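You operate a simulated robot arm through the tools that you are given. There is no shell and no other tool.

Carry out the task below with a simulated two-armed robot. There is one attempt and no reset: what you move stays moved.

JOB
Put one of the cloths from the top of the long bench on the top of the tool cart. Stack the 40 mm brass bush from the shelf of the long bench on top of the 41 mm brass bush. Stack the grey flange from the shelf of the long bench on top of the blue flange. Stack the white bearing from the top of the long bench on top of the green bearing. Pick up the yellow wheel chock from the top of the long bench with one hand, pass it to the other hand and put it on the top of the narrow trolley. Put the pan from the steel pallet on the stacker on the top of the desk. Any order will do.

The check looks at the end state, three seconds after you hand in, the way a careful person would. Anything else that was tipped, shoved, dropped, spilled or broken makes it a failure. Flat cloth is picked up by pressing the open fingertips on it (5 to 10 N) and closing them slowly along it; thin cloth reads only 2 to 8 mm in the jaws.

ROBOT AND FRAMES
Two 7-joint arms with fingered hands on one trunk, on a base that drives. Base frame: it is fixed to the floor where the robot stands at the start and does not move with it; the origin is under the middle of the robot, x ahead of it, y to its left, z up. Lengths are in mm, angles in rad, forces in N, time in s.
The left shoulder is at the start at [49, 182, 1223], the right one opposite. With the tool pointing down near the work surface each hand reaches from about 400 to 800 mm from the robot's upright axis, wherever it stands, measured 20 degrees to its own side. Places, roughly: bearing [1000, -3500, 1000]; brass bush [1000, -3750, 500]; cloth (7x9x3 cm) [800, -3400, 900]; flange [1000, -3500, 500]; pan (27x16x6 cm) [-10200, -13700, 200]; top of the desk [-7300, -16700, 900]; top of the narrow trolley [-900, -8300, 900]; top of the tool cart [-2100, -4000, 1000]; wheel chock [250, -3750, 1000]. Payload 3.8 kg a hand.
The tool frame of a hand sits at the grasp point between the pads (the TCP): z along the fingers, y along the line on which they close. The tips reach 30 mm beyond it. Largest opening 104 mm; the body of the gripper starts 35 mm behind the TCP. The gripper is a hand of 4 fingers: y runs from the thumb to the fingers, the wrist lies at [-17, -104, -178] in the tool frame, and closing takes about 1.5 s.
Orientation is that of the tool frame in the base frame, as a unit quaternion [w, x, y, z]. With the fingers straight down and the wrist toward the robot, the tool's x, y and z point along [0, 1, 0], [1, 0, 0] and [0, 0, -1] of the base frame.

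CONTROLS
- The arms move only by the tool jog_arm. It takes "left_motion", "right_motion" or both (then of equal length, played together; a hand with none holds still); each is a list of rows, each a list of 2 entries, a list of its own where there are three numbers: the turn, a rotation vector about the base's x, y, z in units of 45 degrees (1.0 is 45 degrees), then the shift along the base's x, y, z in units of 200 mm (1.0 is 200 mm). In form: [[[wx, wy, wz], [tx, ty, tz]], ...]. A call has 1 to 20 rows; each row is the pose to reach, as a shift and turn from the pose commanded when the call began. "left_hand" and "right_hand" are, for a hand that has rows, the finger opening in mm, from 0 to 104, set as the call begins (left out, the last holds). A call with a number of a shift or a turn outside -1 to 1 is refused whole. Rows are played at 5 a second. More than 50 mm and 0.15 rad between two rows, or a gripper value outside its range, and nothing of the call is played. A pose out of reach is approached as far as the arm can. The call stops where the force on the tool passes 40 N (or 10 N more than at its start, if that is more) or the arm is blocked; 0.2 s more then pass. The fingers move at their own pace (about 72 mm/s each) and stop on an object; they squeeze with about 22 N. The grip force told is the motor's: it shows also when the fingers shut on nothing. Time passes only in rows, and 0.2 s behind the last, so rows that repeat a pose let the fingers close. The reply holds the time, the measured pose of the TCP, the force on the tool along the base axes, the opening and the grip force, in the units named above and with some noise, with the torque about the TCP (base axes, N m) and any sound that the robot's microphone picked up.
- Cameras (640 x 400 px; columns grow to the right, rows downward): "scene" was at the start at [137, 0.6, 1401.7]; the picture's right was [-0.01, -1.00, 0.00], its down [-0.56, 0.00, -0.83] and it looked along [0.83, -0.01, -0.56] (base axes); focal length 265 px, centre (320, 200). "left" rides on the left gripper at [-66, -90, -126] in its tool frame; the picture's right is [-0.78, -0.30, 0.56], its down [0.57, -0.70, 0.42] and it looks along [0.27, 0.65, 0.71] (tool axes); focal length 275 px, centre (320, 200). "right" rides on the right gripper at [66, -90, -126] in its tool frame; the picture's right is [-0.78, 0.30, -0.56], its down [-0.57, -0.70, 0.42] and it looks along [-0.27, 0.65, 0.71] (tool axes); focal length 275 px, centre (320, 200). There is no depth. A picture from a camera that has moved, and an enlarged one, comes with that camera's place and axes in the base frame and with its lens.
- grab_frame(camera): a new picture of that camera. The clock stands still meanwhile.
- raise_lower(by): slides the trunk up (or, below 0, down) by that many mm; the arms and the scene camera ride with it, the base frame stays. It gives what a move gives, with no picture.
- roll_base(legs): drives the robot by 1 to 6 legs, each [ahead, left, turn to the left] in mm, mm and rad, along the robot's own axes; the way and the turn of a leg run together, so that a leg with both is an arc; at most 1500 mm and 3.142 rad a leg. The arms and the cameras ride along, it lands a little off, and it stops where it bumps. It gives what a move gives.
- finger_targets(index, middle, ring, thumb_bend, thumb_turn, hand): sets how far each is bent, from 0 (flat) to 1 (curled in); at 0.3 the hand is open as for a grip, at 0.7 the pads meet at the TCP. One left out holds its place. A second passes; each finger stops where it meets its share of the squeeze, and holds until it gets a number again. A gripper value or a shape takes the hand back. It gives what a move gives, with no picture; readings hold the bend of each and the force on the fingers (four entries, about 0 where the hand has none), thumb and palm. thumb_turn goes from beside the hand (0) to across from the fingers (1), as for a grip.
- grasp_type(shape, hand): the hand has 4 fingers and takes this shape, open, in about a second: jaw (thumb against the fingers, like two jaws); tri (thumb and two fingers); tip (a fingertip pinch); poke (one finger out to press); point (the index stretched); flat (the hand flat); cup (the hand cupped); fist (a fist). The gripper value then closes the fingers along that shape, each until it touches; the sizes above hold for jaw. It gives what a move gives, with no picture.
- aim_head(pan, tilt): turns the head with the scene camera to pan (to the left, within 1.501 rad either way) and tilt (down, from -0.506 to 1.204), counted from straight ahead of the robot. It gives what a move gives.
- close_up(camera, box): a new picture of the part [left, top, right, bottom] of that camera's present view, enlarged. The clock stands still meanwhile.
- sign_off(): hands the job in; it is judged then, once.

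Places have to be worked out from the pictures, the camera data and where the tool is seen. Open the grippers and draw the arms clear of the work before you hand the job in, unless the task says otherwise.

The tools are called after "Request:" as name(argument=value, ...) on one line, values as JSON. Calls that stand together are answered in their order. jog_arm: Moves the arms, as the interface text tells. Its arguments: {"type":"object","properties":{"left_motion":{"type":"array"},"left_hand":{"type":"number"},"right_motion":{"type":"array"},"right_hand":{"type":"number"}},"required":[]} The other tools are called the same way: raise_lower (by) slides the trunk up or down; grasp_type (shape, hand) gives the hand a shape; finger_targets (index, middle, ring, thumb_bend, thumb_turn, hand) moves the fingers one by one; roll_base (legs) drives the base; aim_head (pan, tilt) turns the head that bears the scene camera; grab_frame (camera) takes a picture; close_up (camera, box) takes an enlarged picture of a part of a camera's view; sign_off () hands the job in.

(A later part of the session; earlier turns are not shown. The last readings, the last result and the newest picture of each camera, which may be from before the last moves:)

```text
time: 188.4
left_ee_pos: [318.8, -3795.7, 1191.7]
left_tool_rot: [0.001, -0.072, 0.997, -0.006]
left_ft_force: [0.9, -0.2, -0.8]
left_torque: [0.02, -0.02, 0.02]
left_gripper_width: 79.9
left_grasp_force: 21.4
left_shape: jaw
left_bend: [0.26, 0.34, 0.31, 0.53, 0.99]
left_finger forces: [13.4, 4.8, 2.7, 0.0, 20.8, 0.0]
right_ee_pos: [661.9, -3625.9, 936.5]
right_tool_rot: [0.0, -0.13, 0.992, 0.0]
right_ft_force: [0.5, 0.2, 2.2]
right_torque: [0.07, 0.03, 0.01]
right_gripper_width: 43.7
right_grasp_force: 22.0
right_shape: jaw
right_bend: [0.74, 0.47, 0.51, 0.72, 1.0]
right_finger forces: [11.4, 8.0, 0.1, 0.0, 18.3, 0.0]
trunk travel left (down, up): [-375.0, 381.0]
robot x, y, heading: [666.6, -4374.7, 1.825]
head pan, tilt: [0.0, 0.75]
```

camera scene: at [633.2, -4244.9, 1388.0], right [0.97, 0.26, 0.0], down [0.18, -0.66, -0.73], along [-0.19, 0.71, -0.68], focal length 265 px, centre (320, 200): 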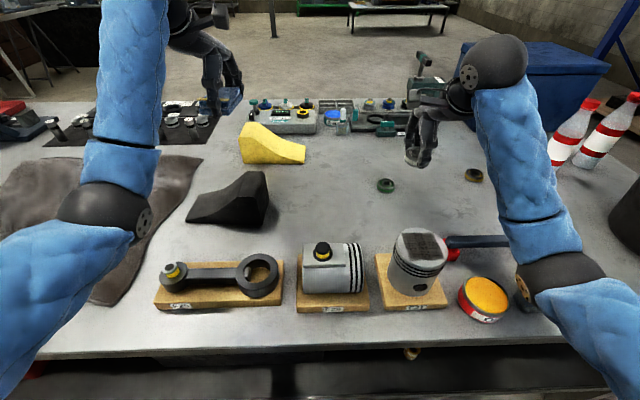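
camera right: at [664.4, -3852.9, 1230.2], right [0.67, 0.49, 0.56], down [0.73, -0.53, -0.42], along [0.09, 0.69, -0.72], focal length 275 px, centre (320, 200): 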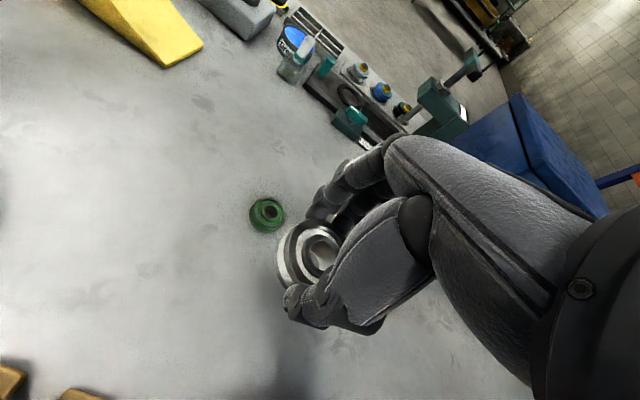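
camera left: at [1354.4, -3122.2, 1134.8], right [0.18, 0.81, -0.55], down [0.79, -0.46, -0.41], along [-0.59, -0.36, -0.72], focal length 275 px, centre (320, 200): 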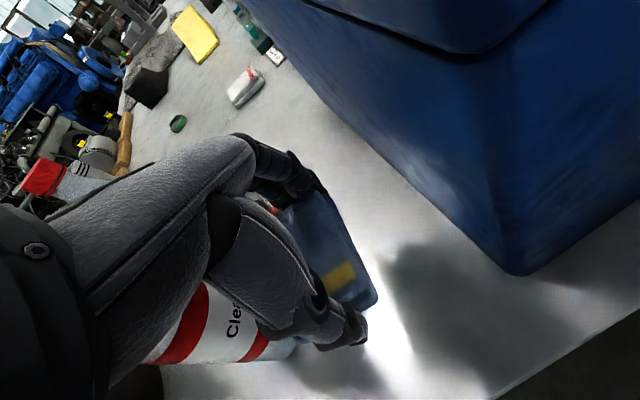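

Contact: force went from -1.3 to +2.2 N. I release.

Request:
jog_arm(right_motion=[[[0, 0, 0], [0, 0, 0]], [[0, 0, 0], [0, 0, 0]], [[0, 0, 0], [0, 0, 0]], [[0, 0, 0], [0, 0, 0]], [[0, 0, 0], [0, 0, 0]]], right_hand=100)

Request:
close_up(camera="scene", box=[360, 150, 420, 204])

Request:
jog_arm(right_motion=[[[0, 0, 0], [0, 0, 0.1]], [[0, 0, 0], [0, 0, 0.3]], [[0, 0, 0], [0, 0, 0.5]], [[0, 0, 0], [0, 0, 0.7]], [[0, 0, 0], [0, 0, 0.9]]])

Request:
close_up(camera="scene", box=[360, 150, 420, 204])

```text
time: 189.6
left_ee_pos: [318.5, -3796.5, 1191.4]
left_tool_rot: [0.001, -0.072, 0.997, -0.006]
left_ft_force: [0.1, -0.3, -1.1]
left_torque: [0.01, -0.02, -0.01]
left_gripper_width: 80.0
left_grasp_force: 22.4
left_shape: jaw
left_bend: [0.26, 0.34, 0.31, 0.53, 0.99]
left_finger forces: [13.5, 4.7, 2.8, 0.0, 20.9, 0.1]
right_ee_pos: [661.3, -3625.1, 933.3]
right_tool_rot: [0.0, -0.13, 0.991, -0.001]
right_ft_force: [-1.1, -0.2, 0.3]
right_torque: [0.0, -0.02, 0.01]
right_gripper_width: 99.8
right_grasp_force: 0.1
right_shape: jaw
right_bend: [0.32, 0.31, 0.3, 0.31, 0.98]
right_finger forces: [0.1, 0.0, 0.1, 0.1, 0.0, 0.0]
trunk travel left (down, up): [-375.0, 381.0]
robot x, y, heading: [669.1, -4373.3, 1.829]
head pan, tilt: [0.0, 0.75]
```

```text
7.41 times, centred on (390, 177) of scene
camera zoom: at [633.5, -4246.7, 1388.2], right [0.97, 0.26, 0.0], down [0.18, -0.66, -0.73], along [-0.19, 0.71, -0.68], focal length 1962 px, centre (-198, 370)
```

zoom: 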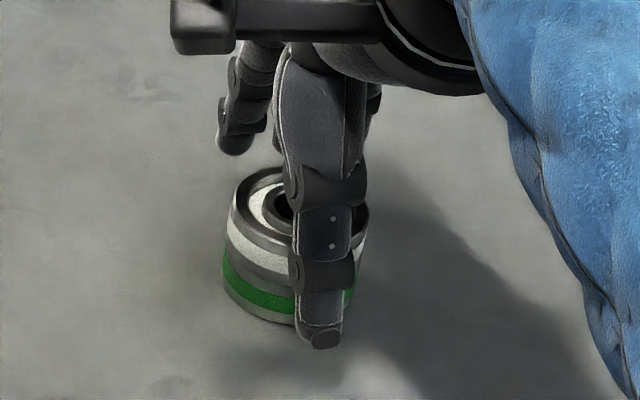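

```text
time: 190.8
left_ee_pos: [319.2, -3795.7, 1191.2]
left_tool_rot: [0.0, -0.073, 0.997, -0.006]
left_ft_force: [-0.2, -0.7, -0.4]
left_torque: [0.01, -0.01, -0.03]
left_gripper_width: 79.8
left_grasp_force: 22.4
left_shape: jaw
left_bend: [0.26, 0.34, 0.31, 0.53, 0.99]
left_finger forces: [13.5, 4.8, 2.7, 0.1, 20.8, 0.0]
right_ee_pos: [662.1, -3627.4, 1114.4]
right_tool_rot: [0.001, -0.13, 0.992, -0.001]
right_ft_force: [0.0, 0.6, -0.6]
right_torque: [0.01, 0.0, -0.03]
right_gripper_width: 99.6
right_grasp_force: 0.1
right_shape: jaw
right_bend: [0.32, 0.31, 0.3, 0.31, 0.97]
right_finger forces: [0.1, 0.1, 0.0, 0.0, 0.0, 0.0]
trunk travel left (down, up): [-375.0, 381.0]
robot x, y, heading: [669.5, -4370.2, 1.829]
head pan, tilt: [0.0, 0.75]
```

```text
7.41 times, centred on (390, 177) of scene
camera zoom: at [633.3, -4247.2, 1388.2], right [0.97, 0.26, 0.0], down [0.18, -0.66, -0.73], along [-0.19, 0.71, -0.68], focal length 1962 px, centre (-198, 370)
```

zoom: 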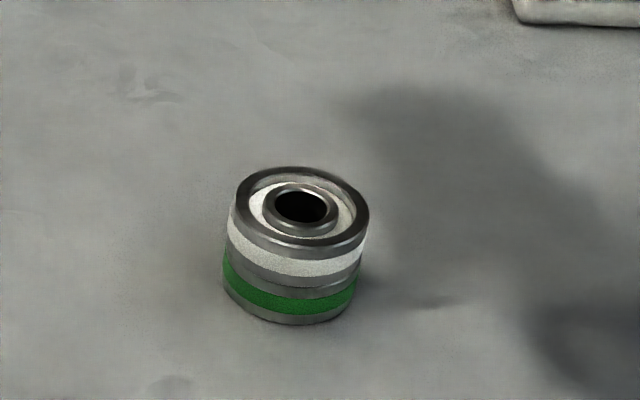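

The white bearing sits squarely on the green one. Next I check the way along the back of the bench toward the tool cart by panning the head left.

Request:
aim_head(pan=1.2, tilt=0.35)

Request:
grab_frame(camera="scene")

Request:
aim_head(pan=0.6, tilt=0.6)

Request:
grab_frame(camera="scene")

```text
time: 192.2
left_ee_pos: [319.0, -3796.9, 1190.7]
left_tool_rot: [0.001, -0.072, 0.997, -0.007]
left_ft_force: [0.5, -0.1, -0.5]
left_torque: [-0.02, 0.0, 0.03]
left_gripper_width: 79.8
left_grasp_force: 21.5
left_shape: jaw
left_bend: [0.26, 0.34, 0.31, 0.53, 0.99]
left_finger forces: [13.5, 4.8, 2.7, 0.0, 20.8, 0.0]
right_ee_pos: [663.2, -3627.5, 1114.2]
right_tool_rot: [0.001, -0.13, 0.992, -0.001]
right_ft_force: [-1.6, 0.2, -0.6]
right_torque: [0.0, 0.0, -0.01]
right_gripper_width: 100.0
right_grasp_force: 0.0
right_shape: jaw
right_bend: [0.32, 0.31, 0.3, 0.31, 0.98]
right_finger forces: [0.0, 0.1, 0.0, 0.0, 0.1, 0.0]
trunk travel left (down, up): [-375.0, 381.0]
robot x, y, heading: [667.5, -4377.1, 1.83]
head pan, tilt: [1.201, 0.351]
```

```text
taken
camera scene: at [562.3, -4316.4, 1423.8], right [0.11, 0.99, 0.0], down [0.34, -0.04, -0.94], along [-0.93, 0.1, -0.34], focal length 265 px, centre (320, 200)
```

scene: 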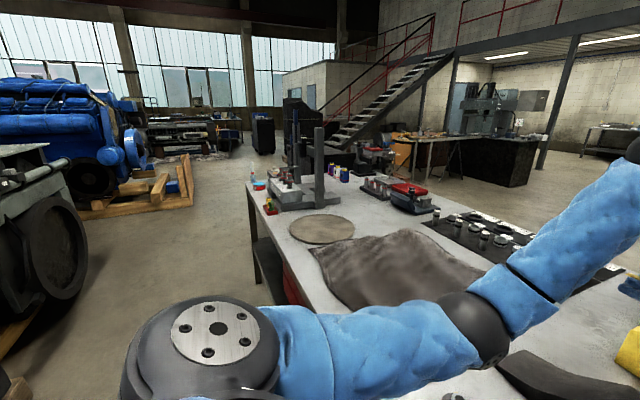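

```text
time: 193.2
left_ee_pos: [318.7, -3796.5, 1191.2]
left_tool_rot: [0.0, -0.072, 0.997, -0.005]
left_ft_force: [0.2, -0.1, -0.9]
left_torque: [0.0, 0.02, 0.02]
left_gripper_width: 79.9
left_grasp_force: 21.8
left_shape: jaw
left_bend: [0.26, 0.34, 0.31, 0.53, 0.99]
left_finger forces: [13.5, 4.9, 2.8, 0.0, 20.8, 0.1]
right_ee_pos: [662.1, -3626.6, 1115.8]
right_tool_rot: [0.0, -0.129, 0.992, -0.001]
right_ft_force: [-0.4, 0.8, 1.0]
right_torque: [-0.01, 0.0, -0.03]
right_gripper_width: 99.9
right_grasp_force: 0.0
right_shape: jaw
right_bend: [0.32, 0.31, 0.3, 0.31, 0.98]
right_finger forces: [0.1, 0.1, 0.0, 0.0, 0.0, 0.0]
trunk travel left (down, up): [-375.0, 381.0]
robot x, y, heading: [664.9, -4373.0, 1.833]
head pan, tilt: [0.6, 0.6]
```

```text
taken
camera scene: at [587.7, -4269.2, 1401.1], right [0.65, 0.76, 0.0], down [0.43, -0.37, -0.83], along [-0.63, 0.54, -0.56], focal length 265 px, centre (320, 200)
```

scene: 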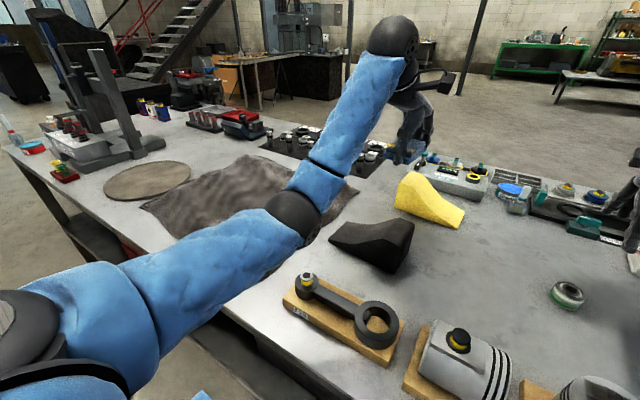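

The passage behind the bench is open all the way to the right end. I retract the right hand, back out 300 mm and drive left along the bench toward the cart.

Request:
jog_arm(right_motion=[[[0, 0, 0], [0.05, -0.2, 0.05]], [[0, 0, 0], [0.1, -0.4, 0.1]], [[0, 0, 0], [0.15, -0.6, 0.15]], [[0, 0, 0], [0.19, -0.72, 0.2]]])

Request:
roll_base(legs=[[-300, 0, 0], [0, 1200, 0], [0, 1200, 0]])

Request:
aim_head(pan=0.5, tilt=0.4)

Request:
grab_frame(camera="scene")

```text
time: 194.2
left_ee_pos: [319.7, -3797.2, 1191.4]
left_tool_rot: [0.0, -0.071, 0.997, -0.006]
left_ft_force: [-0.5, -0.3, -0.5]
left_torque: [-0.03, 0.0, -0.01]
left_gripper_width: 80.1
left_grasp_force: 22.1
left_shape: jaw
left_bend: [0.26, 0.34, 0.31, 0.53, 0.99]
left_finger forces: [13.5, 4.7, 2.8, 0.1, 20.8, 0.1]
right_ee_pos: [699.5, -3771.5, 1155.7]
right_tool_rot: [0.001, -0.129, 0.992, -0.002]
right_ft_force: [0.2, 0.1, -0.5]
right_torque: [0.01, -0.02, 0.0]
right_gripper_width: 99.9
right_grasp_force: 0.1
right_shape: jaw
right_bend: [0.32, 0.31, 0.3, 0.31, 0.97]
right_finger forces: [0.0, 0.0, 0.1, 0.0, 0.1, 0.0]
trunk travel left (down, up): [-375.0, 381.0]
robot x, y, heading: [665.6, -4374.3, 1.828]
head pan, tilt: [0.6, 0.6]
```

```text
time: 207.6
left_ee_pos: [-1920.5, -4718.9, 1191.0]
left_tool_rot: [0.0, -0.07, 0.997, -0.006]
left_ft_force: [0.4, -0.1, -0.9]
left_torque: [0.01, -0.03, 0.0]
left_gripper_width: 79.6
left_grasp_force: 21.5
left_shape: jaw
left_bend: [0.26, 0.34, 0.31, 0.53, 0.99]
left_finger forces: [13.5, 4.8, 2.7, 0.0, 20.8, 0.0]
right_ee_pos: [-1540.7, -4695.7, 1155.0]
right_tool_rot: [0.002, -0.127, 0.992, -0.001]
right_ft_force: [0.3, 0.4, 0.4]
right_torque: [0.03, -0.04, -0.02]
right_gripper_width: 99.7
right_grasp_force: 0.0
right_shape: jaw
right_bend: [0.32, 0.31, 0.3, 0.31, 0.97]
right_finger forces: [0.1, 0.0, 0.1, 0.0, 0.0, 0.0]
trunk travel left (down, up): [-375.0, 381.0]
robot x, y, heading: [-1575.0, -5299.5, 1.824]
head pan, tilt: [0.6, 0.6]
```

```text
time: 208.4
left_ee_pos: [-1919.6, -4719.3, 1191.4]
left_tool_rot: [0.0, -0.07, 0.998, -0.007]
left_ft_force: [-0.1, 0.2, -0.1]
left_torque: [0.01, 0.01, -0.01]
left_gripper_width: 79.7
left_grasp_force: 21.8
left_shape: jaw
left_bend: [0.26, 0.34, 0.31, 0.53, 0.99]
left_finger forces: [13.4, 4.8, 2.7, 0.1, 20.8, 0.0]
right_ee_pos: [-1540.1, -4695.8, 1154.9]
right_tool_rot: [0.0, -0.128, 0.992, -0.001]
right_ft_force: [0.1, -0.1, -0.1]
right_torque: [0.02, 0.0, 0.03]
right_gripper_width: 99.5
right_grasp_force: 0.0
right_shape: jaw
right_bend: [0.32, 0.31, 0.3, 0.31, 0.97]
right_finger forces: [0.0, 0.1, 0.0, 0.1, 0.1, 0.1]
trunk travel left (down, up): [-375.0, 381.0]
robot x, y, heading: [-1577.4, -5299.5, 1.828]
head pan, tilt: [0.499, 0.4]
```

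```text
taken
camera scene: at [-1649.8, -5183.5, 1419.2], right [0.73, 0.69, 0.0], down [0.27, -0.28, -0.92], along [-0.63, 0.67, -0.39], focal length 265 px, centre (320, 200)
```

scene: 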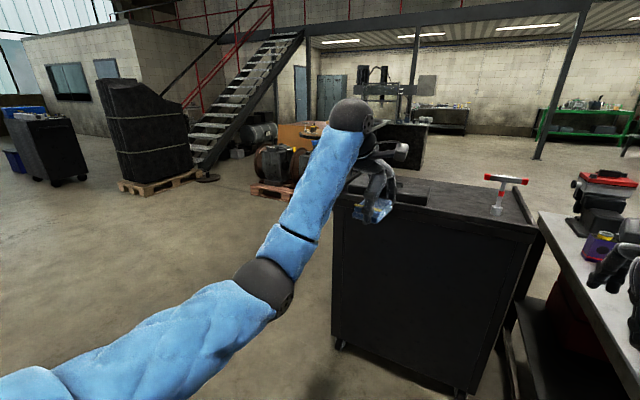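

The tool cart's back is just ahead. I look at its top.

Request:
aim_head(pan=0.15, tilt=0.5)

Request:
grab_frame(camera="scene")

Request:
close_up(camera="scene", box=[220, 130, 460, 280])

Request:
grab_frame(camera="left")

Request:
grab_frame(camera="right")

```text
time: 209.2
left_ee_pos: [-1920.2, -4720.3, 1191.7]
left_tool_rot: [0.001, -0.071, 0.997, -0.006]
left_ft_force: [-0.7, -0.3, -0.8]
left_torque: [0.03, -0.07, 0.0]
left_gripper_width: 80.0
left_grasp_force: 22.0
left_shape: jaw
left_bend: [0.26, 0.34, 0.31, 0.53, 0.99]
left_finger forces: [13.5, 4.8, 2.7, 0.0, 20.8, 0.0]
right_ee_pos: [-1539.4, -4696.7, 1155.5]
right_tool_rot: [-0.001, -0.128, 0.992, -0.001]
right_ft_force: [-0.1, 0.4, 0.2]
right_torque: [-0.02, -0.04, 0.02]
right_gripper_width: 99.8
right_grasp_force: 0.0
right_shape: jaw
right_bend: [0.32, 0.31, 0.3, 0.31, 0.97]
right_finger forces: [0.0, 0.0, 0.0, 0.0, 0.1, 0.0]
trunk travel left (down, up): [-375.0, 381.0]
robot x, y, heading: [-1576.3, -5301.4, 1.824]
head pan, tilt: [0.15, 0.499]
```

```text
taken
camera scene: at [-1622.4, -5167.4, 1410.1], right [0.92, 0.4, 0.0], down [0.19, -0.44, -0.88], along [-0.35, 0.81, -0.48], focal length 265 px, centre (320, 200)
```

scene: 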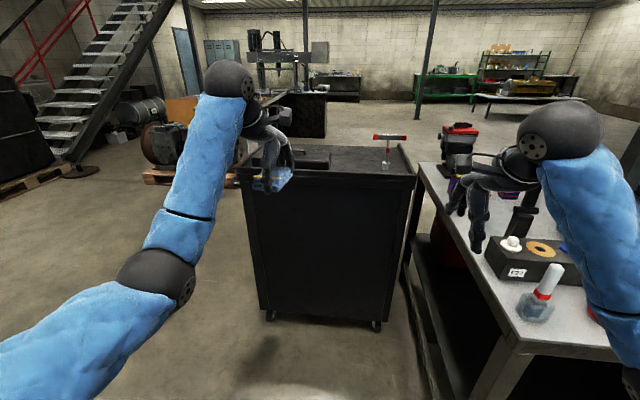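

```text
2.67 times, centred on (340, 205) of scene
camera zoom: at [-1622.4, -5167.4, 1410.1], right [0.92, 0.4, 0.0], down [0.19, -0.44, -0.88], along [-0.35, 0.81, -0.48], focal length 706 px, centre (267, 187)
```

zoom: 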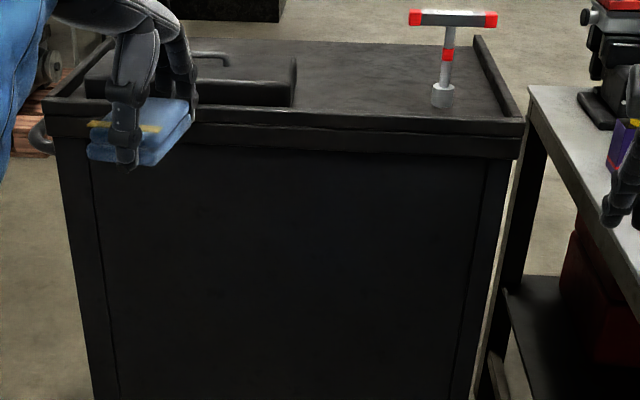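

```text
taken
camera left: at [-1841.4, -4798.1, 1317.3], right [0.81, -0.19, -0.55], down [-0.47, -0.78, -0.41], along [-0.35, 0.6, -0.72], focal length 275 px, centre (320, 200)
```

left: 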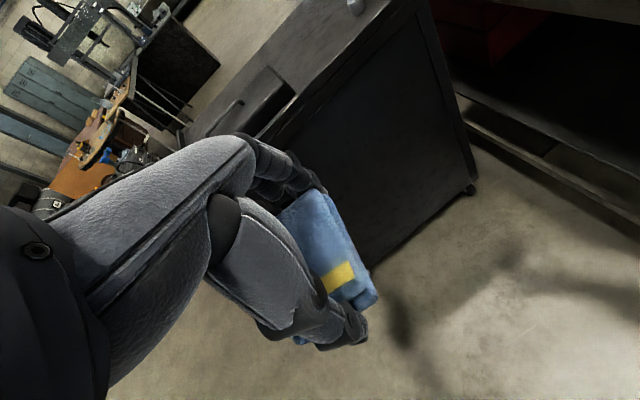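

```text
taken
camera right: at [-1581.7, -4799.0, 1280.2], right [0.67, 0.48, 0.56], down [0.73, -0.53, -0.42], along [0.09, 0.69, -0.71], focal length 275 px, centre (320, 200)
```

right: 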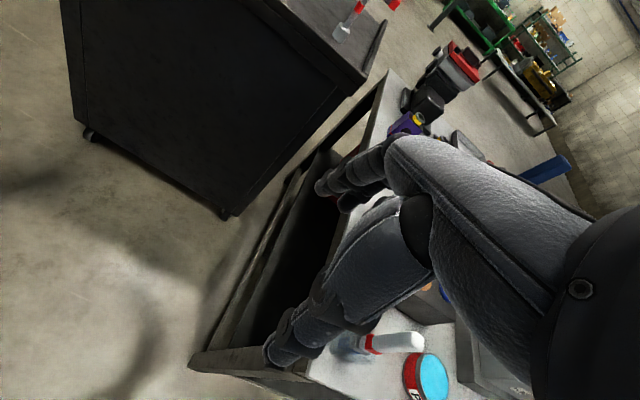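

The cart top (z≈970) has a black case on the left and a T-handle at the right; free space is around (-1940,-4110). I raise the right hand and drive straight ahead 610 mm.

Request:
jog_arm(right_motion=[[[0, 0, 0], [0.03, -0.1, 0.2]], [[0, 0, 0], [0.06, -0.2, 0.4]], [[0, 0, 0], [0.08, -0.3, 0.6]]])

Request:
roll_base(legs=[[610, 0, 0]])

Request:
aim_head(pan=0.0, tilt=0.8)

Request:
grab_frame(camera="scene")

Request:
grab_frame(camera="left")

```text
time: 210.0
left_ee_pos: [-1920.2, -4720.8, 1192.3]
left_tool_rot: [0.0, -0.07, 0.998, -0.005]
left_ft_force: [-0.4, -0.1, -0.3]
left_torque: [0.0, -0.02, 0.0]
left_gripper_width: 79.6
left_grasp_force: 22.1
left_shape: jaw
left_bend: [0.26, 0.34, 0.31, 0.53, 0.99]
left_finger forces: [13.5, 4.7, 2.7, 0.0, 20.8, 0.0]
right_ee_pos: [-1523.8, -4756.8, 1276.8]
right_tool_rot: [0.001, -0.128, 0.992, -0.001]
right_ft_force: [0.3, -0.1, 0.4]
right_torque: [0.03, 0.02, 0.0]
right_gripper_width: 99.9
right_grasp_force: 0.0
right_shape: jaw
right_bend: [0.32, 0.31, 0.3, 0.31, 0.97]
right_finger forces: [0.0, 0.0, 0.0, 0.0, 0.1, 0.0]
trunk travel left (down, up): [-375.0, 381.0]
robot x, y, heading: [-1577.0, -5297.2, 1.83]
head pan, tilt: [0.15, 0.499]
```

```text
time: 213.4
left_ee_pos: [-2063.2, -4119.0, 1190.8]
left_tool_rot: [0.0, -0.064, 0.998, -0.007]
left_ft_force: [0.5, -0.1, -0.1]
left_torque: [-0.02, -0.01, -0.02]
left_gripper_width: 79.8
left_grasp_force: 22.1
left_shape: jaw
left_bend: [0.26, 0.34, 0.31, 0.53, 0.99]
left_finger forces: [13.6, 4.9, 2.7, 0.1, 20.9, 0.0]
right_ee_pos: [-1669.2, -4160.4, 1276.0]
right_tool_rot: [0.0, -0.121, 0.993, -0.001]
right_ft_force: [-0.4, -0.3, -0.4]
right_torque: [0.0, 0.02, -0.02]
right_gripper_width: 100.1
right_grasp_force: 0.0
right_shape: jaw
right_bend: [0.32, 0.31, 0.3, 0.31, 0.97]
right_finger forces: [0.1, 0.0, 0.1, 0.1, 0.0, 0.0]
trunk travel left (down, up): [-375.0, 381.0]
robot x, y, heading: [-1728.3, -4702.2, 1.811]
head pan, tilt: [0.15, 0.499]
```

```text
time: 214.2
left_ee_pos: [-2063.4, -4121.5, 1192.0]
left_tool_rot: [0.0, -0.064, 0.998, -0.006]
left_ft_force: [-0.3, -0.2, -1.0]
left_torque: [0.02, -0.03, -0.02]
left_gripper_width: 79.8
left_grasp_force: 21.1
left_shape: jaw
left_bend: [0.26, 0.34, 0.31, 0.53, 0.99]
left_finger forces: [13.5, 4.8, 2.7, 0.0, 20.9, 0.0]
right_ee_pos: [-1669.0, -4161.8, 1276.3]
right_tool_rot: [0.0, -0.121, 0.993, -0.001]
right_ft_force: [0.0, -0.3, 0.1]
right_torque: [0.01, 0.02, -0.02]
right_gripper_width: 100.0
right_grasp_force: 0.0
right_shape: jaw
right_bend: [0.32, 0.31, 0.3, 0.31, 0.97]
right_finger forces: [0.1, 0.0, 0.0, 0.1, 0.0, 0.0]
trunk travel left (down, up): [-375.0, 381.0]
robot x, y, heading: [-1725.9, -4707.2, 1.815]
head pan, tilt: [0.0, 0.799]
```

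```text
taken
camera scene: at [-1756.7, -4579.0, 1384.2], right [0.97, 0.24, 0.0], down [0.17, -0.7, -0.7], along [-0.17, 0.68, -0.72], focal length 265 px, centre (320, 200)
```

scene: 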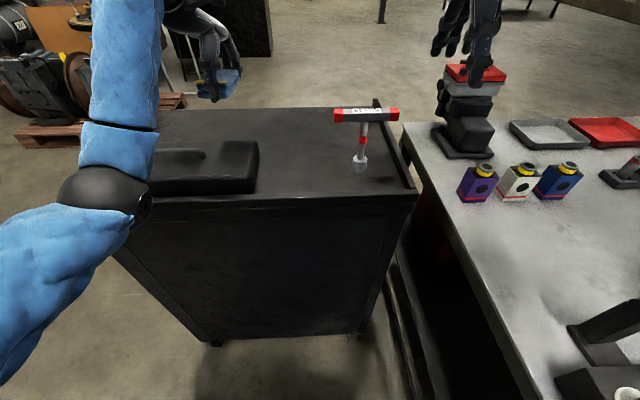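

```text
taken
camera left: at [-1986.2, -4201.1, 1317.3], right [0.81, -0.2, -0.55], down [-0.48, -0.77, -0.41], along [-0.34, 0.6, -0.72], focal length 275 px, centre (320, 200)
```

left: 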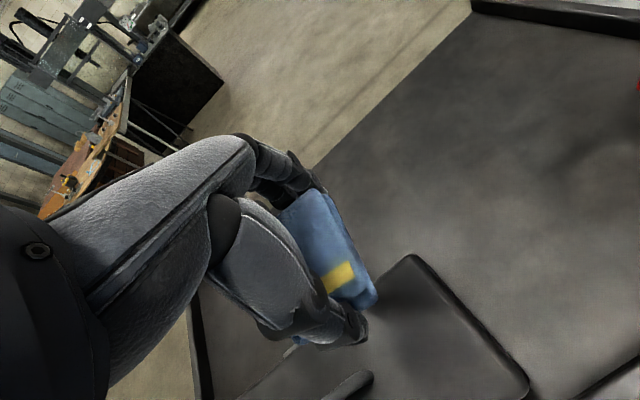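

Now the free area between case and T-handle is clear; I choose (-1952,-4055). I move the cloth over it and down to z≈1040.

Request:
jog_arm(left_motion=[[[0, 0, 0], [0.19, 0.11, 0]], [[0, 0, 0], [0.37, 0.22, 0]], [[0, 0, 0], [0.555, 0.33, 0]], [[0, 0, 0], [0.555, 0.33, -0.2]], [[0, 0, 0], [0.555, 0.33, -0.4]], [[0, 0, 0], [0.555, 0.33, -0.6]], [[0, 0, 0], [0.555, 0.33, -0.75]]])

Request:
grab_frame(camera="scene")

Request:
grab_frame(camera="left")

```text
time: 215.8
left_ee_pos: [-1952.2, -4055.4, 1043.3]
left_tool_rot: [0.0, -0.064, 0.998, -0.007]
left_ft_force: [-0.3, 0.3, -0.2]
left_torque: [0.0, -0.01, -0.01]
left_gripper_width: 80.0
left_grasp_force: 22.2
left_shape: jaw
left_bend: [0.26, 0.34, 0.31, 0.53, 0.99]
left_finger forces: [13.2, 4.7, 2.6, 0.0, 20.5, 0.0]
right_ee_pos: [-1668.4, -4161.7, 1276.2]
right_tool_rot: [-0.001, -0.121, 0.993, -0.001]
right_ft_force: [-0.3, 0.3, 0.1]
right_torque: [-0.02, 0.05, 0.01]
right_gripper_width: 99.8
right_grasp_force: 0.1
right_shape: jaw
right_bend: [0.32, 0.31, 0.3, 0.31, 0.97]
right_finger forces: [0.0, 0.1, 0.0, 0.0, 0.1, 0.0]
trunk travel left (down, up): [-375.0, 381.0]
robot x, y, heading: [-1727.3, -4700.7, 1.812]
head pan, tilt: [0.0, 0.799]
```

```text
taken
camera scene: at [-1756.3, -4578.8, 1384.2], right [0.97, 0.24, 0.0], down [0.17, -0.7, -0.7], along [-0.17, 0.68, -0.72], focal length 265 px, centre (320, 200)
```

scene: 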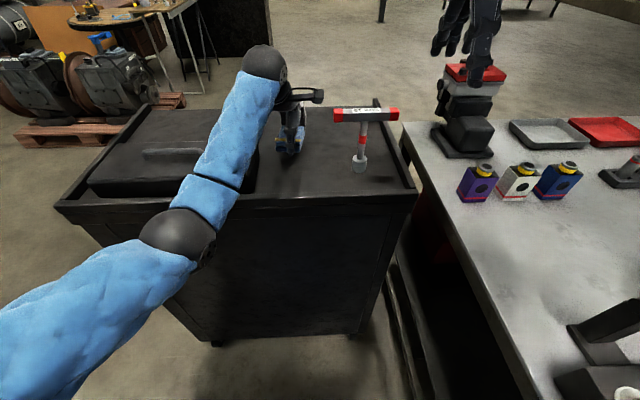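

```text
taken
camera left: at [-1873.5, -4135.9, 1169.3], right [0.81, -0.2, -0.55], down [-0.48, -0.77, -0.42], along [-0.35, 0.6, -0.72], focal length 275 px, centre (320, 200)
```

left: 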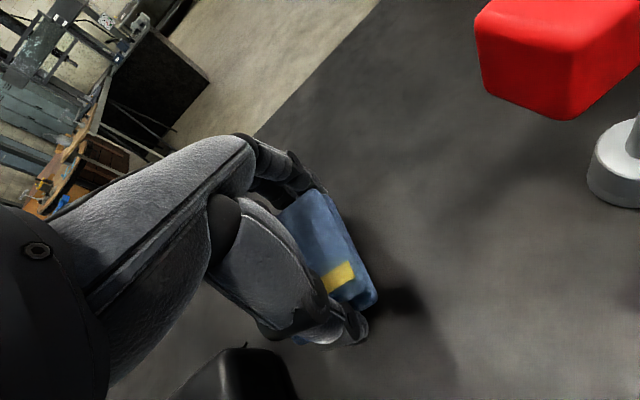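

Clear of both objects. I descend to ≈1010 and creep down to contact.

Request:
jog_arm(left_motion=[[[0, 0, 0], [0, 0, -0.15]], [[0, 0, 0], [0, 0, -0.19]], [[0, 0, 0], [0, 0, -0.21]], [[0, 0, 0], [0, 0, -0.23]], [[0, 0, 0], [0, 0, -0.25]]])

Request:
grab_frame(camera="left")

```text
time: 216.9
left_ee_pos: [-1951.6, -4050.9, 1009.2]
left_tool_rot: [0.001, -0.062, 0.998, 0.008]
left_ft_force: [-0.3, -3.6, 12.9]
left_torque: [-0.57, -0.08, 0.01]
left_gripper_width: 78.2
left_grasp_force: 22.3
left_shape: jaw
left_bend: [0.27, 0.35, 0.32, 0.53, 0.99]
left_finger forces: [11.6, 6.7, 2.6, 0.1, 28.7, 0.0]
right_ee_pos: [-1668.5, -4162.1, 1276.7]
right_tool_rot: [0.001, -0.122, 0.993, -0.001]
right_ft_force: [-0.2, 0.8, 1.0]
right_torque: [0.0, 0.03, 0.01]
right_gripper_width: 99.7
right_grasp_force: 0.0
right_shape: jaw
right_bend: [0.32, 0.31, 0.3, 0.31, 0.97]
right_finger forces: [0.1, 0.1, 0.1, 0.0, 0.1, 0.1]
trunk travel left (down, up): [-375.0, 381.0]
robot x, y, heading: [-1727.8, -4705.5, 1.816]
head pan, tilt: [0.0, 0.799]
stopped in row 5 (left hand): the force on the tool passed its limit at 42 N (the readings are from after the stop); the commanded pose is now the measured one
```

```text
taken
camera left: at [-1874.2, -4135.3, 1134.2], right [0.81, -0.19, -0.56], down [-0.48, -0.76, -0.44], along [-0.34, 0.62, -0.7], focal length 275 px, centre (320, 200)
```

left: 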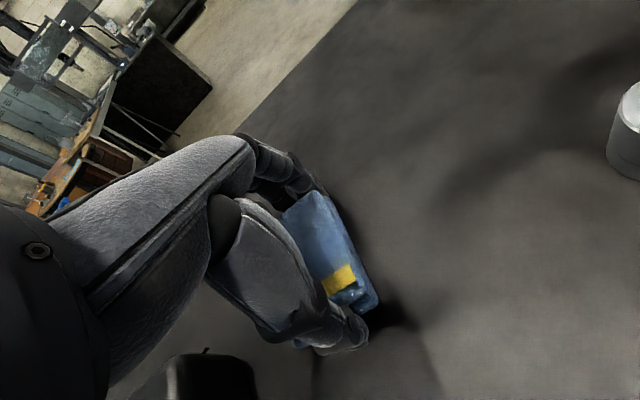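

The cloth is on the cart top (contact at TCP ≈1009). I open the hand.

Request:
jog_arm(left_motion=[[[0, 0, 0], [0, 0, 0.01]], [[0, 0, 0], [0, 0, 0.01]], [[0, 0, 0], [0, 0, 0.01]], [[0, 0, 0], [0, 0, 0.01]], [[0, 0, 0], [0, 0, 0.01]]], left_hand=104)

Request:
jog_arm(left_motion=[[[0, 0, 0], [0, 0, 0.1]], [[0, 0, 0], [0, 0, 0.3]], [[0, 0, 0], [0, 0, 0.5]], [[0, 0, 0], [0, 0, 0.7]], [[0, 0, 0], [0, 0, 0.9]]])

Request:
grab_frame(camera="left")

Request:
grab_frame(camera="scene")

```text
time: 218.1
left_ee_pos: [-1952.2, -4053.6, 1010.3]
left_tool_rot: [0.002, -0.063, 0.998, 0.006]
left_ft_force: [0.3, -2.9, 7.6]
left_torque: [0.34, 0.13, 0.07]
left_gripper_width: 101.8
left_grasp_force: 0.1
left_shape: jaw
left_bend: [0.3, 0.31, 0.3, 0.3, 0.97]
left_finger forces: [0.0, 7.6, 0.1, 0.0, 0.0, 0.1]
right_ee_pos: [-1667.8, -4163.2, 1275.9]
right_tool_rot: [0.0, -0.121, 0.993, 0.0]
right_ft_force: [0.2, 0.2, -0.2]
right_torque: [0.01, -0.04, 0.01]
right_gripper_width: 99.8
right_grasp_force: 0.0
right_shape: jaw
right_bend: [0.32, 0.31, 0.3, 0.31, 0.97]
right_finger forces: [0.0, 0.0, 0.1, 0.1, 0.1, 0.0]
trunk travel left (down, up): [-375.0, 381.0]
robot x, y, heading: [-1723.6, -4706.2, 1.815]
head pan, tilt: [0.0, 0.799]
```

```text
time: 219.3
left_ee_pos: [-1954.0, -4051.9, 1189.7]
left_tool_rot: [0.001, -0.064, 0.998, 0.004]
left_ft_force: [-0.6, -0.2, 0.0]
left_torque: [0.0, 0.01, 0.01]
left_gripper_width: 103.9
left_grasp_force: 0.1
left_shape: jaw
left_bend: [0.3, 0.3, 0.3, 0.3, 0.97]
left_finger forces: [0.0, 0.0, 0.0, 0.1, 0.1, 0.0]
right_ee_pos: [-1667.9, -4162.7, 1276.6]
right_tool_rot: [0.0, -0.121, 0.993, 0.0]
right_ft_force: [-0.5, 0.3, 0.2]
right_torque: [0.03, 0.0, -0.01]
right_gripper_width: 99.8
right_grasp_force: 0.0
right_shape: jaw
right_bend: [0.32, 0.31, 0.3, 0.31, 0.97]
right_finger forces: [0.1, 0.0, 0.0, 0.1, 0.1, 0.0]
trunk travel left (down, up): [-375.0, 381.0]
robot x, y, heading: [-1727.4, -4703.6, 1.812]
head pan, tilt: [0.0, 0.799]
```

```text
taken
camera left: at [-1876.4, -4135.3, 1314.6], right [0.81, -0.19, -0.56], down [-0.48, -0.76, -0.43], along [-0.34, 0.62, -0.71], focal length 275 px, centre (320, 200)
```

left: 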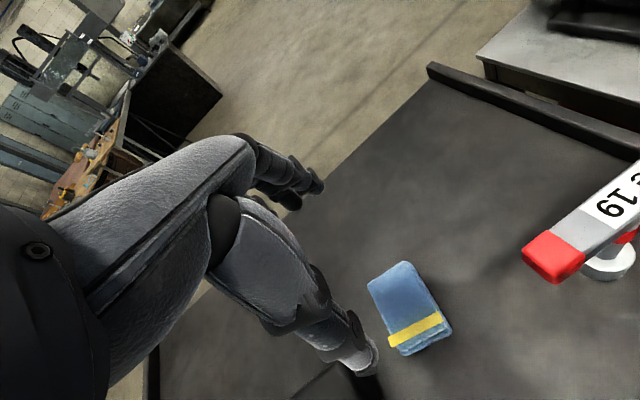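

```text
taken
camera scene: at [-1756.4, -4579.5, 1384.2], right [0.97, 0.24, 0.0], down [0.17, -0.7, -0.7], along [-0.17, 0.68, -0.72], focal length 265 px, centre (320, 200)
```

scene: 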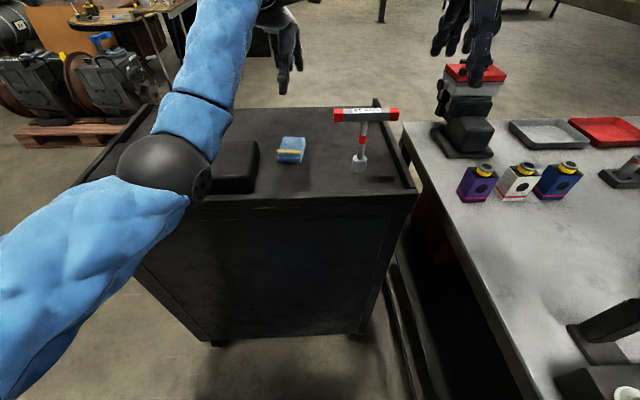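

The cloth lies flat on the cart top. Next the wheel chock: I back out and drive right along the back of the bench to stand behind the chock.

Request:
roll_base(legs=[[-600, 0, 0.023], [0, -1130, 0], [0, -1130, 0]])

Request:
aim_head(pan=0.0, tilt=0.6)

Request:
grab_frame(camera="scene")

Request:
close_up(camera="scene", box=[240, 60, 420, 190])

```text
time: 233.3
left_ee_pos: [339.3, -4023.4, 1189.6]
left_tool_rot: [0.001, -0.081, 0.997, 0.004]
left_ft_force: [0.7, 0.7, 0.6]
left_torque: [-0.03, 0.06, 0.0]
left_gripper_width: 103.7
left_grasp_force: 0.1
left_shape: jaw
left_bend: [0.3, 0.3, 0.3, 0.3, 0.97]
left_finger forces: [0.0, 0.1, 0.0, 0.1, 0.0, 0.0]
right_ee_pos: [628.3, -4123.1, 1276.8]
right_tool_rot: [0.001, -0.137, 0.991, -0.001]
right_ft_force: [0.4, 0.8, 0.8]
right_torque: [0.01, 0.02, 0.03]
right_gripper_width: 99.9
right_grasp_force: 0.0
right_shape: jaw
right_bend: [0.32, 0.31, 0.3, 0.31, 0.97]
right_finger forces: [0.0, 0.0, 0.0, 0.0, 0.0, 0.1]
trunk travel left (down, up): [-375.0, 381.0]
robot x, y, heading: [588.4, -4670.2, 1.848]
head pan, tilt: [0.0, 0.799]
```

```text
time: 234.0
left_ee_pos: [337.4, -4023.3, 1189.8]
left_tool_rot: [0.003, -0.081, 0.997, 0.004]
left_ft_force: [0.5, -0.3, -0.1]
left_torque: [0.0, -0.03, 0.0]
left_gripper_width: 104.0
left_grasp_force: 0.0
left_shape: jaw
left_bend: [0.3, 0.3, 0.3, 0.3, 0.97]
left_finger forces: [0.1, 0.1, 0.0, 0.0, 0.0, 0.1]
right_ee_pos: [627.5, -4122.9, 1275.9]
right_tool_rot: [0.0, -0.138, 0.99, 0.0]
right_ft_force: [0.3, -0.7, -0.3]
right_torque: [0.01, -0.02, -0.03]
right_gripper_width: 100.1
right_grasp_force: 0.1
right_shape: jaw
right_bend: [0.32, 0.31, 0.3, 0.31, 0.97]
right_finger forces: [0.0, 0.1, 0.0, 0.0, 0.0, 0.1]
trunk travel left (down, up): [-375.0, 381.0]
robot x, y, heading: [588.3, -4668.1, 1.847]
head pan, tilt: [0.0, 0.6]
```

```text
taken
camera scene: at [551.4, -4535.9, 1401.0], right [0.96, 0.27, 0.0], down [0.15, -0.54, -0.82], along [-0.23, 0.79, -0.57], focal length 265 px, centre (320, 200)
```

scene: 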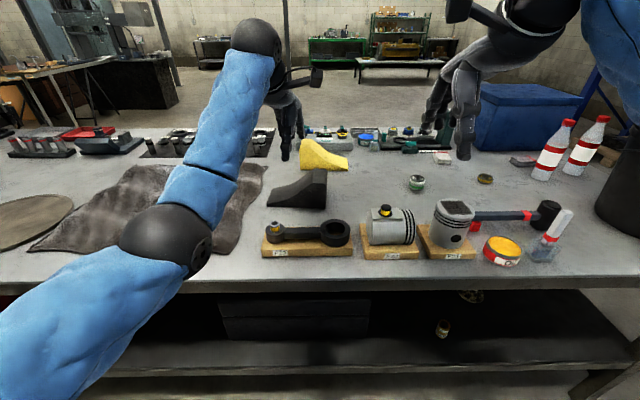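

```text
3.08 times, centred on (330, 125) of scene
camera zoom: at [551.4, -4535.9, 1401.0], right [0.96, 0.27, 0.0], down [0.15, -0.54, -0.82], along [-0.23, 0.79, -0.57], focal length 815 px, centre (289, 431)
```

zoom: 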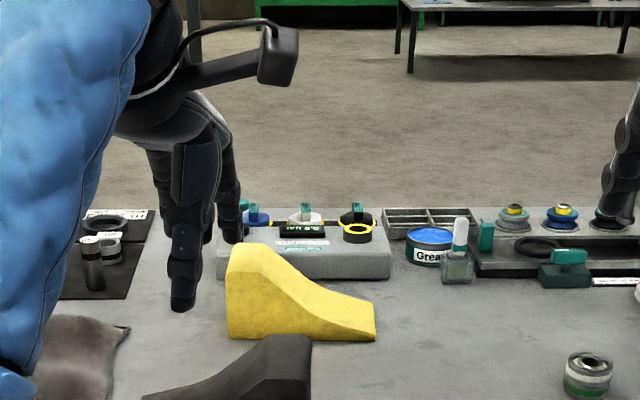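

The chock's profile is visible: high end on my left, thin end right, about 22 cm long and ~10 cm wide. I take an enlarged look for its exact dimensions.

Request:
close_up(camera="scene", box=[285, 125, 365, 185])

Request:
grab_frame(camera="right")

Request:
grab_frame(camera="left")

```text
6.67 times, centred on (325, 155) of scene
camera zoom: at [551.4, -4535.9, 1401.0], right [0.96, 0.27, 0.0], down [0.15, -0.54, -0.82], along [-0.23, 0.79, -0.57], focal length 1765 px, centre (287, 500)
```

zoom: 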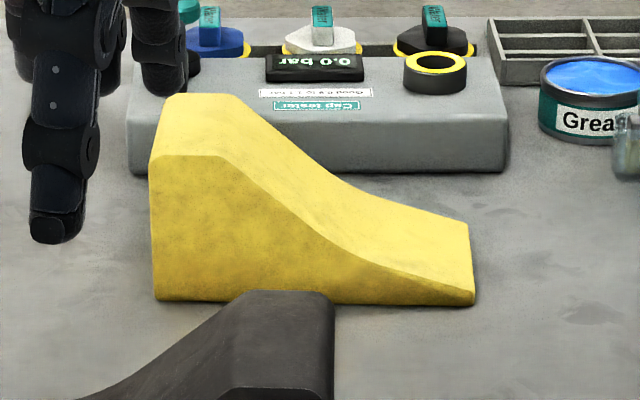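

```text
taken
camera right: at [587.6, -4227.5, 1401.5], right [0.67, 0.5, 0.56], down [0.74, -0.52, -0.42], along [0.08, 0.7, -0.71], focal length 275 px, centre (320, 200)
```

right: 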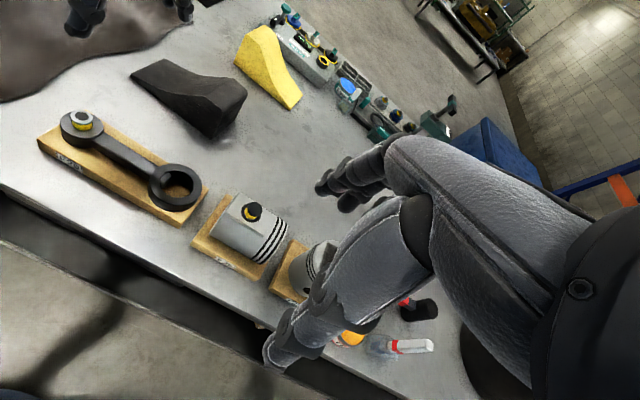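

```text
taken
camera left: at [418.9, -4103.3, 1314.1], right [0.81, -0.16, -0.56], down [-0.45, -0.78, -0.43], along [-0.36, 0.6, -0.71], focal length 275 px, centre (320, 200)
```

left: 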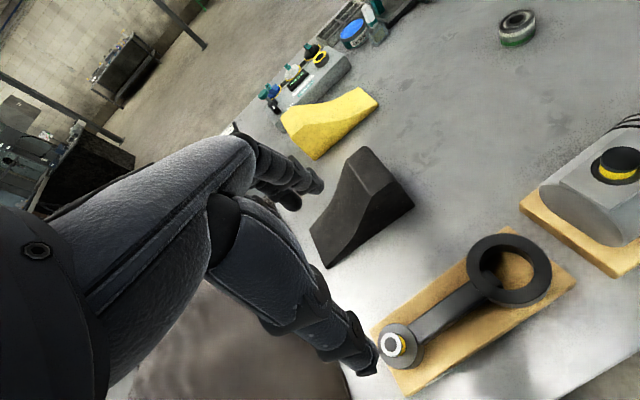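

The chock is about 200×100×92 mm with its centre near (287,-3540). Since 100 mm nearly equals the jaw opening, I test how wide the right hand opens with flat fingers.

Request:
finger_targets(hand="right", index=0.12, middle=0.12, ring=0.12, thumb_bend=0.12, thumb_turn=1.0)

Request:
grab_frame(camera="right")

```text
time: 235.0
left_ee_pos: [338.3, -4023.5, 1190.4]
left_tool_rot: [0.001, -0.081, 0.997, 0.004]
left_ft_force: [-0.5, -0.5, 1.0]
left_torque: [-0.01, -0.01, 0.01]
left_gripper_width: 104.0
left_grasp_force: 0.0
left_shape: jaw
left_bend: [0.3, 0.3, 0.3, 0.3, 0.97]
left_finger forces: [0.0, 0.1, 0.1, 0.1, 0.0, 0.0]
right_ee_pos: [626.7, -4123.9, 1276.3]
right_tool_rot: [0.0, -0.137, 0.991, -0.001]
right_ft_force: [0.2, 0.1, 0.0]
right_torque: [-0.04, -0.02, -0.01]
right_gripper_width: 142.1
right_grasp_force: 0.1
right_shape: fingers
right_bend: [0.12, 0.12, 0.12, 0.12, 0.96]
right_finger forces: [0.1, 0.0, 0.1, 0.1, 0.0, 0.1]
trunk travel left (down, up): [-375.0, 381.0]
robot x, y, heading: [586.5, -4665.6, 1.848]
head pan, tilt: [0.0, 0.6]
```

```text
taken
camera right: at [587.8, -4227.4, 1401.5], right [0.67, 0.5, 0.56], down [0.74, -0.52, -0.42], along [0.08, 0.7, -0.71], focal length 275 px, centre (320, 200)
```

right: 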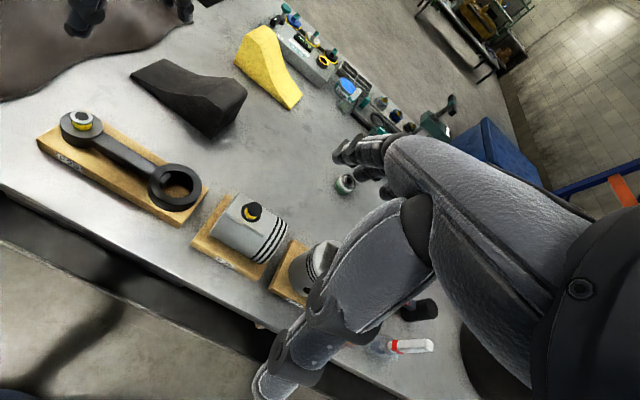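

Flat fingers open to 142 mm, plenty. To see how much reach lowering the trunk gives, I lower it 150 mm (hands are high and clear).

Request:
raise_lower(by=-150)

Request:
grab_frame(camera="scene")

```text
time: 236.8
left_ee_pos: [339.3, -4024.1, 1040.6]
left_tool_rot: [0.002, -0.08, 0.997, 0.006]
left_ft_force: [-0.1, 0.0, 0.4]
left_torque: [0.01, -0.01, 0.01]
left_gripper_width: 103.7
left_grasp_force: 0.0
left_shape: jaw
left_bend: [0.3, 0.3, 0.3, 0.3, 0.97]
left_finger forces: [0.1, 0.0, 0.1, 0.1, 0.0, 0.0]
right_ee_pos: [627.9, -4124.3, 1127.5]
right_tool_rot: [0.0, -0.137, 0.991, -0.001]
right_ft_force: [0.6, 0.1, 0.7]
right_torque: [0.02, 0.03, 0.01]
right_gripper_width: 142.2
right_grasp_force: 0.0
right_shape: fingers
right_bend: [0.12, 0.12, 0.12, 0.12, 0.96]
right_finger forces: [0.0, 0.0, 0.0, 0.0, 0.0, 0.0]
trunk travel left (down, up): [-225.0, 531.0]
robot x, y, heading: [586.5, -4665.2, 1.845]
head pan, tilt: [0.0, 0.6]
```

```text
taken
camera scene: at [535.7, -4480.4, 1248.5], right [0.96, 0.27, 0.0], down [0.15, -0.54, -0.83], along [-0.23, 0.79, -0.56], focal length 265 px, centre (320, 200)
```

scene: 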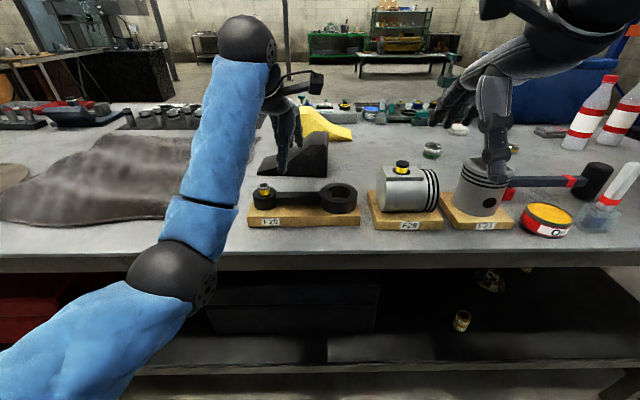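

Lowering 150 mm brings the shoulders ~58 mm forward. I raise the left hand a bit, drive in to 330 mm off the edge and turn 0.74 left so the right shoulder leads toward the chock.

Request:
jog_arm(left_motion=[[[0, 0, 0], [0, 0, 0.2]], [[0, 0, 0], [0, 0, 0.4]], [[0, 0, 0], [0, 0, 0.4]]])

Request:
roll_base(legs=[[287, 47, 0], [0, 0, 0.74]])

Request:
aim_head(pan=-0.6, tilt=0.6)

Request:
grab_frame(camera="scene")

Request:
grab_frame(camera="right")

```text
time: 237.6
left_ee_pos: [338.6, -4023.0, 1119.4]
left_tool_rot: [0.001, -0.081, 0.997, 0.005]
left_ft_force: [-0.3, 1.3, 0.0]
left_torque: [0.01, 0.01, 0.01]
left_gripper_width: 103.6
left_grasp_force: 0.1
left_shape: jaw
left_bend: [0.3, 0.3, 0.3, 0.3, 0.97]
left_finger forces: [0.0, 0.0, 0.0, 0.0, 0.0, 0.0]
right_ee_pos: [627.4, -4122.9, 1125.5]
right_tool_rot: [0.0, -0.137, 0.991, -0.001]
right_ft_force: [0.3, 0.3, 0.5]
right_torque: [-0.04, 0.01, 0.02]
right_gripper_width: 142.4
right_grasp_force: 0.0
right_shape: fingers
right_bend: [0.12, 0.12, 0.12, 0.12, 0.96]
right_finger forces: [0.0, 0.1, 0.0, 0.1, 0.0, 0.0]
trunk travel left (down, up): [-225.0, 531.0]
robot x, y, heading: [590.4, -4669.7, 1.847]
head pan, tilt: [0.0, 0.6]
```

```text
time: 241.5
left_ee_pos: [-155.0, -4098.6, 1119.8]
left_tool_rot: [-0.001, -0.436, 0.9, 0.004]
left_ft_force: [0.2, -0.3, 0.1]
left_torque: [-0.04, 0.01, 0.02]
left_gripper_width: 103.7
left_grasp_force: 0.2
left_shape: jaw
left_bend: [0.3, 0.3, 0.3, 0.3, 0.97]
left_finger forces: [0.1, 0.1, 0.1, 0.0, 0.0, 0.1]
right_ee_pos: [123.4, -3976.9, 1126.8]
right_tool_rot: [0.001, -0.489, 0.872, -0.001]
right_ft_force: [0.5, -0.4, 0.3]
right_torque: [0.0, 0.03, 0.0]
right_gripper_width: 142.3
right_grasp_force: 0.0
right_shape: fingers
right_bend: [0.12, 0.12, 0.12, 0.12, 0.96]
right_finger forces: [0.0, 0.0, 0.1, 0.0, 0.0, 0.0]
trunk travel left (down, up): [-225.0, 531.0]
robot x, y, heading: [462.5, -4401.8, 2.591]
head pan, tilt: [0.0, 0.6]
```

```text
time: 242.5
left_ee_pos: [-155.8, -4098.8, 1121.2]
left_tool_rot: [0.0, -0.436, 0.9, 0.005]
left_ft_force: [-1.0, 0.6, -0.3]
left_torque: [0.03, 0.02, 0.02]
left_gripper_width: 103.8
left_grasp_force: 0.0
left_shape: jaw
left_bend: [0.3, 0.3, 0.3, 0.3, 0.97]
left_finger forces: [0.0, 0.0, 0.0, 0.1, 0.1, 0.0]
right_ee_pos: [124.0, -3976.4, 1126.7]
right_tool_rot: [0.001, -0.489, 0.872, -0.001]
right_ft_force: [-0.7, 0.8, 0.7]
right_torque: [-0.01, 0.0, 0.02]
right_gripper_width: 142.3
right_grasp_force: 0.1
right_shape: fingers
right_bend: [0.12, 0.12, 0.12, 0.12, 0.96]
right_finger forces: [0.0, 0.1, 0.1, 0.0, 0.0, 0.0]
trunk travel left (down, up): [-225.0, 531.0]
robot x, y, heading: [465.2, -4405.1, 2.586]
head pan, tilt: [-0.6, 0.6]
```

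```text
taken
camera scene: at [338.5, -4266.7, 1248.2], right [0.91, 0.41, 0.0], down [0.23, -0.52, -0.82], along [-0.34, 0.75, -0.57], focal length 265 px, centre (320, 200)
```

scene: 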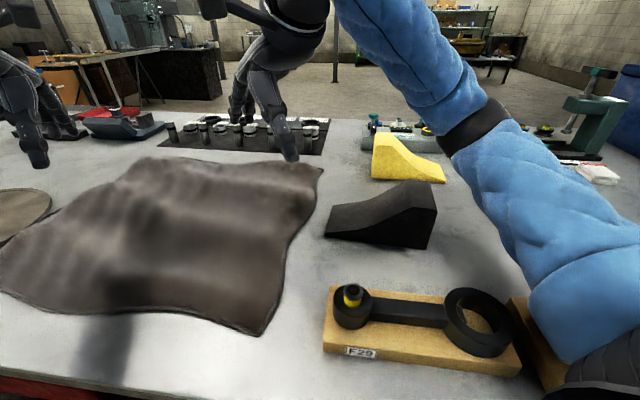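

```text
taken
camera right: at [165.7, -4079.0, 1251.5], right [0.15, 0.82, 0.56], down [0.9, 0.12, -0.42], along [-0.41, 0.57, -0.71], focal length 275 px, centre (320, 200)
```

right: 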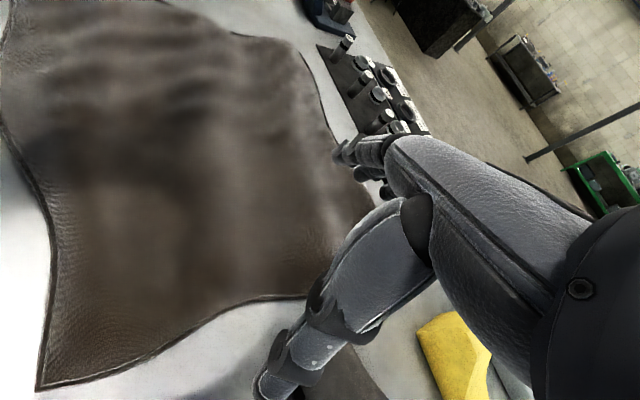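

I zoom in on the yellow chock from here to refine its position.

Request:
close_up(camera="scene", box=[350, 120, 460, 200])

```text
5.00 times, centred on (405, 160) of scene
camera zoom: at [338.5, -4266.7, 1248.2], right [0.91, 0.41, 0.0], down [0.23, -0.52, -0.82], along [-0.34, 0.75, -0.57], focal length 1324 px, centre (-105, 400)
```

zoom: 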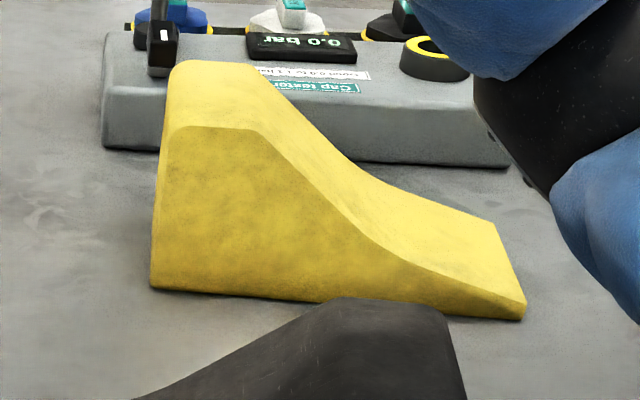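

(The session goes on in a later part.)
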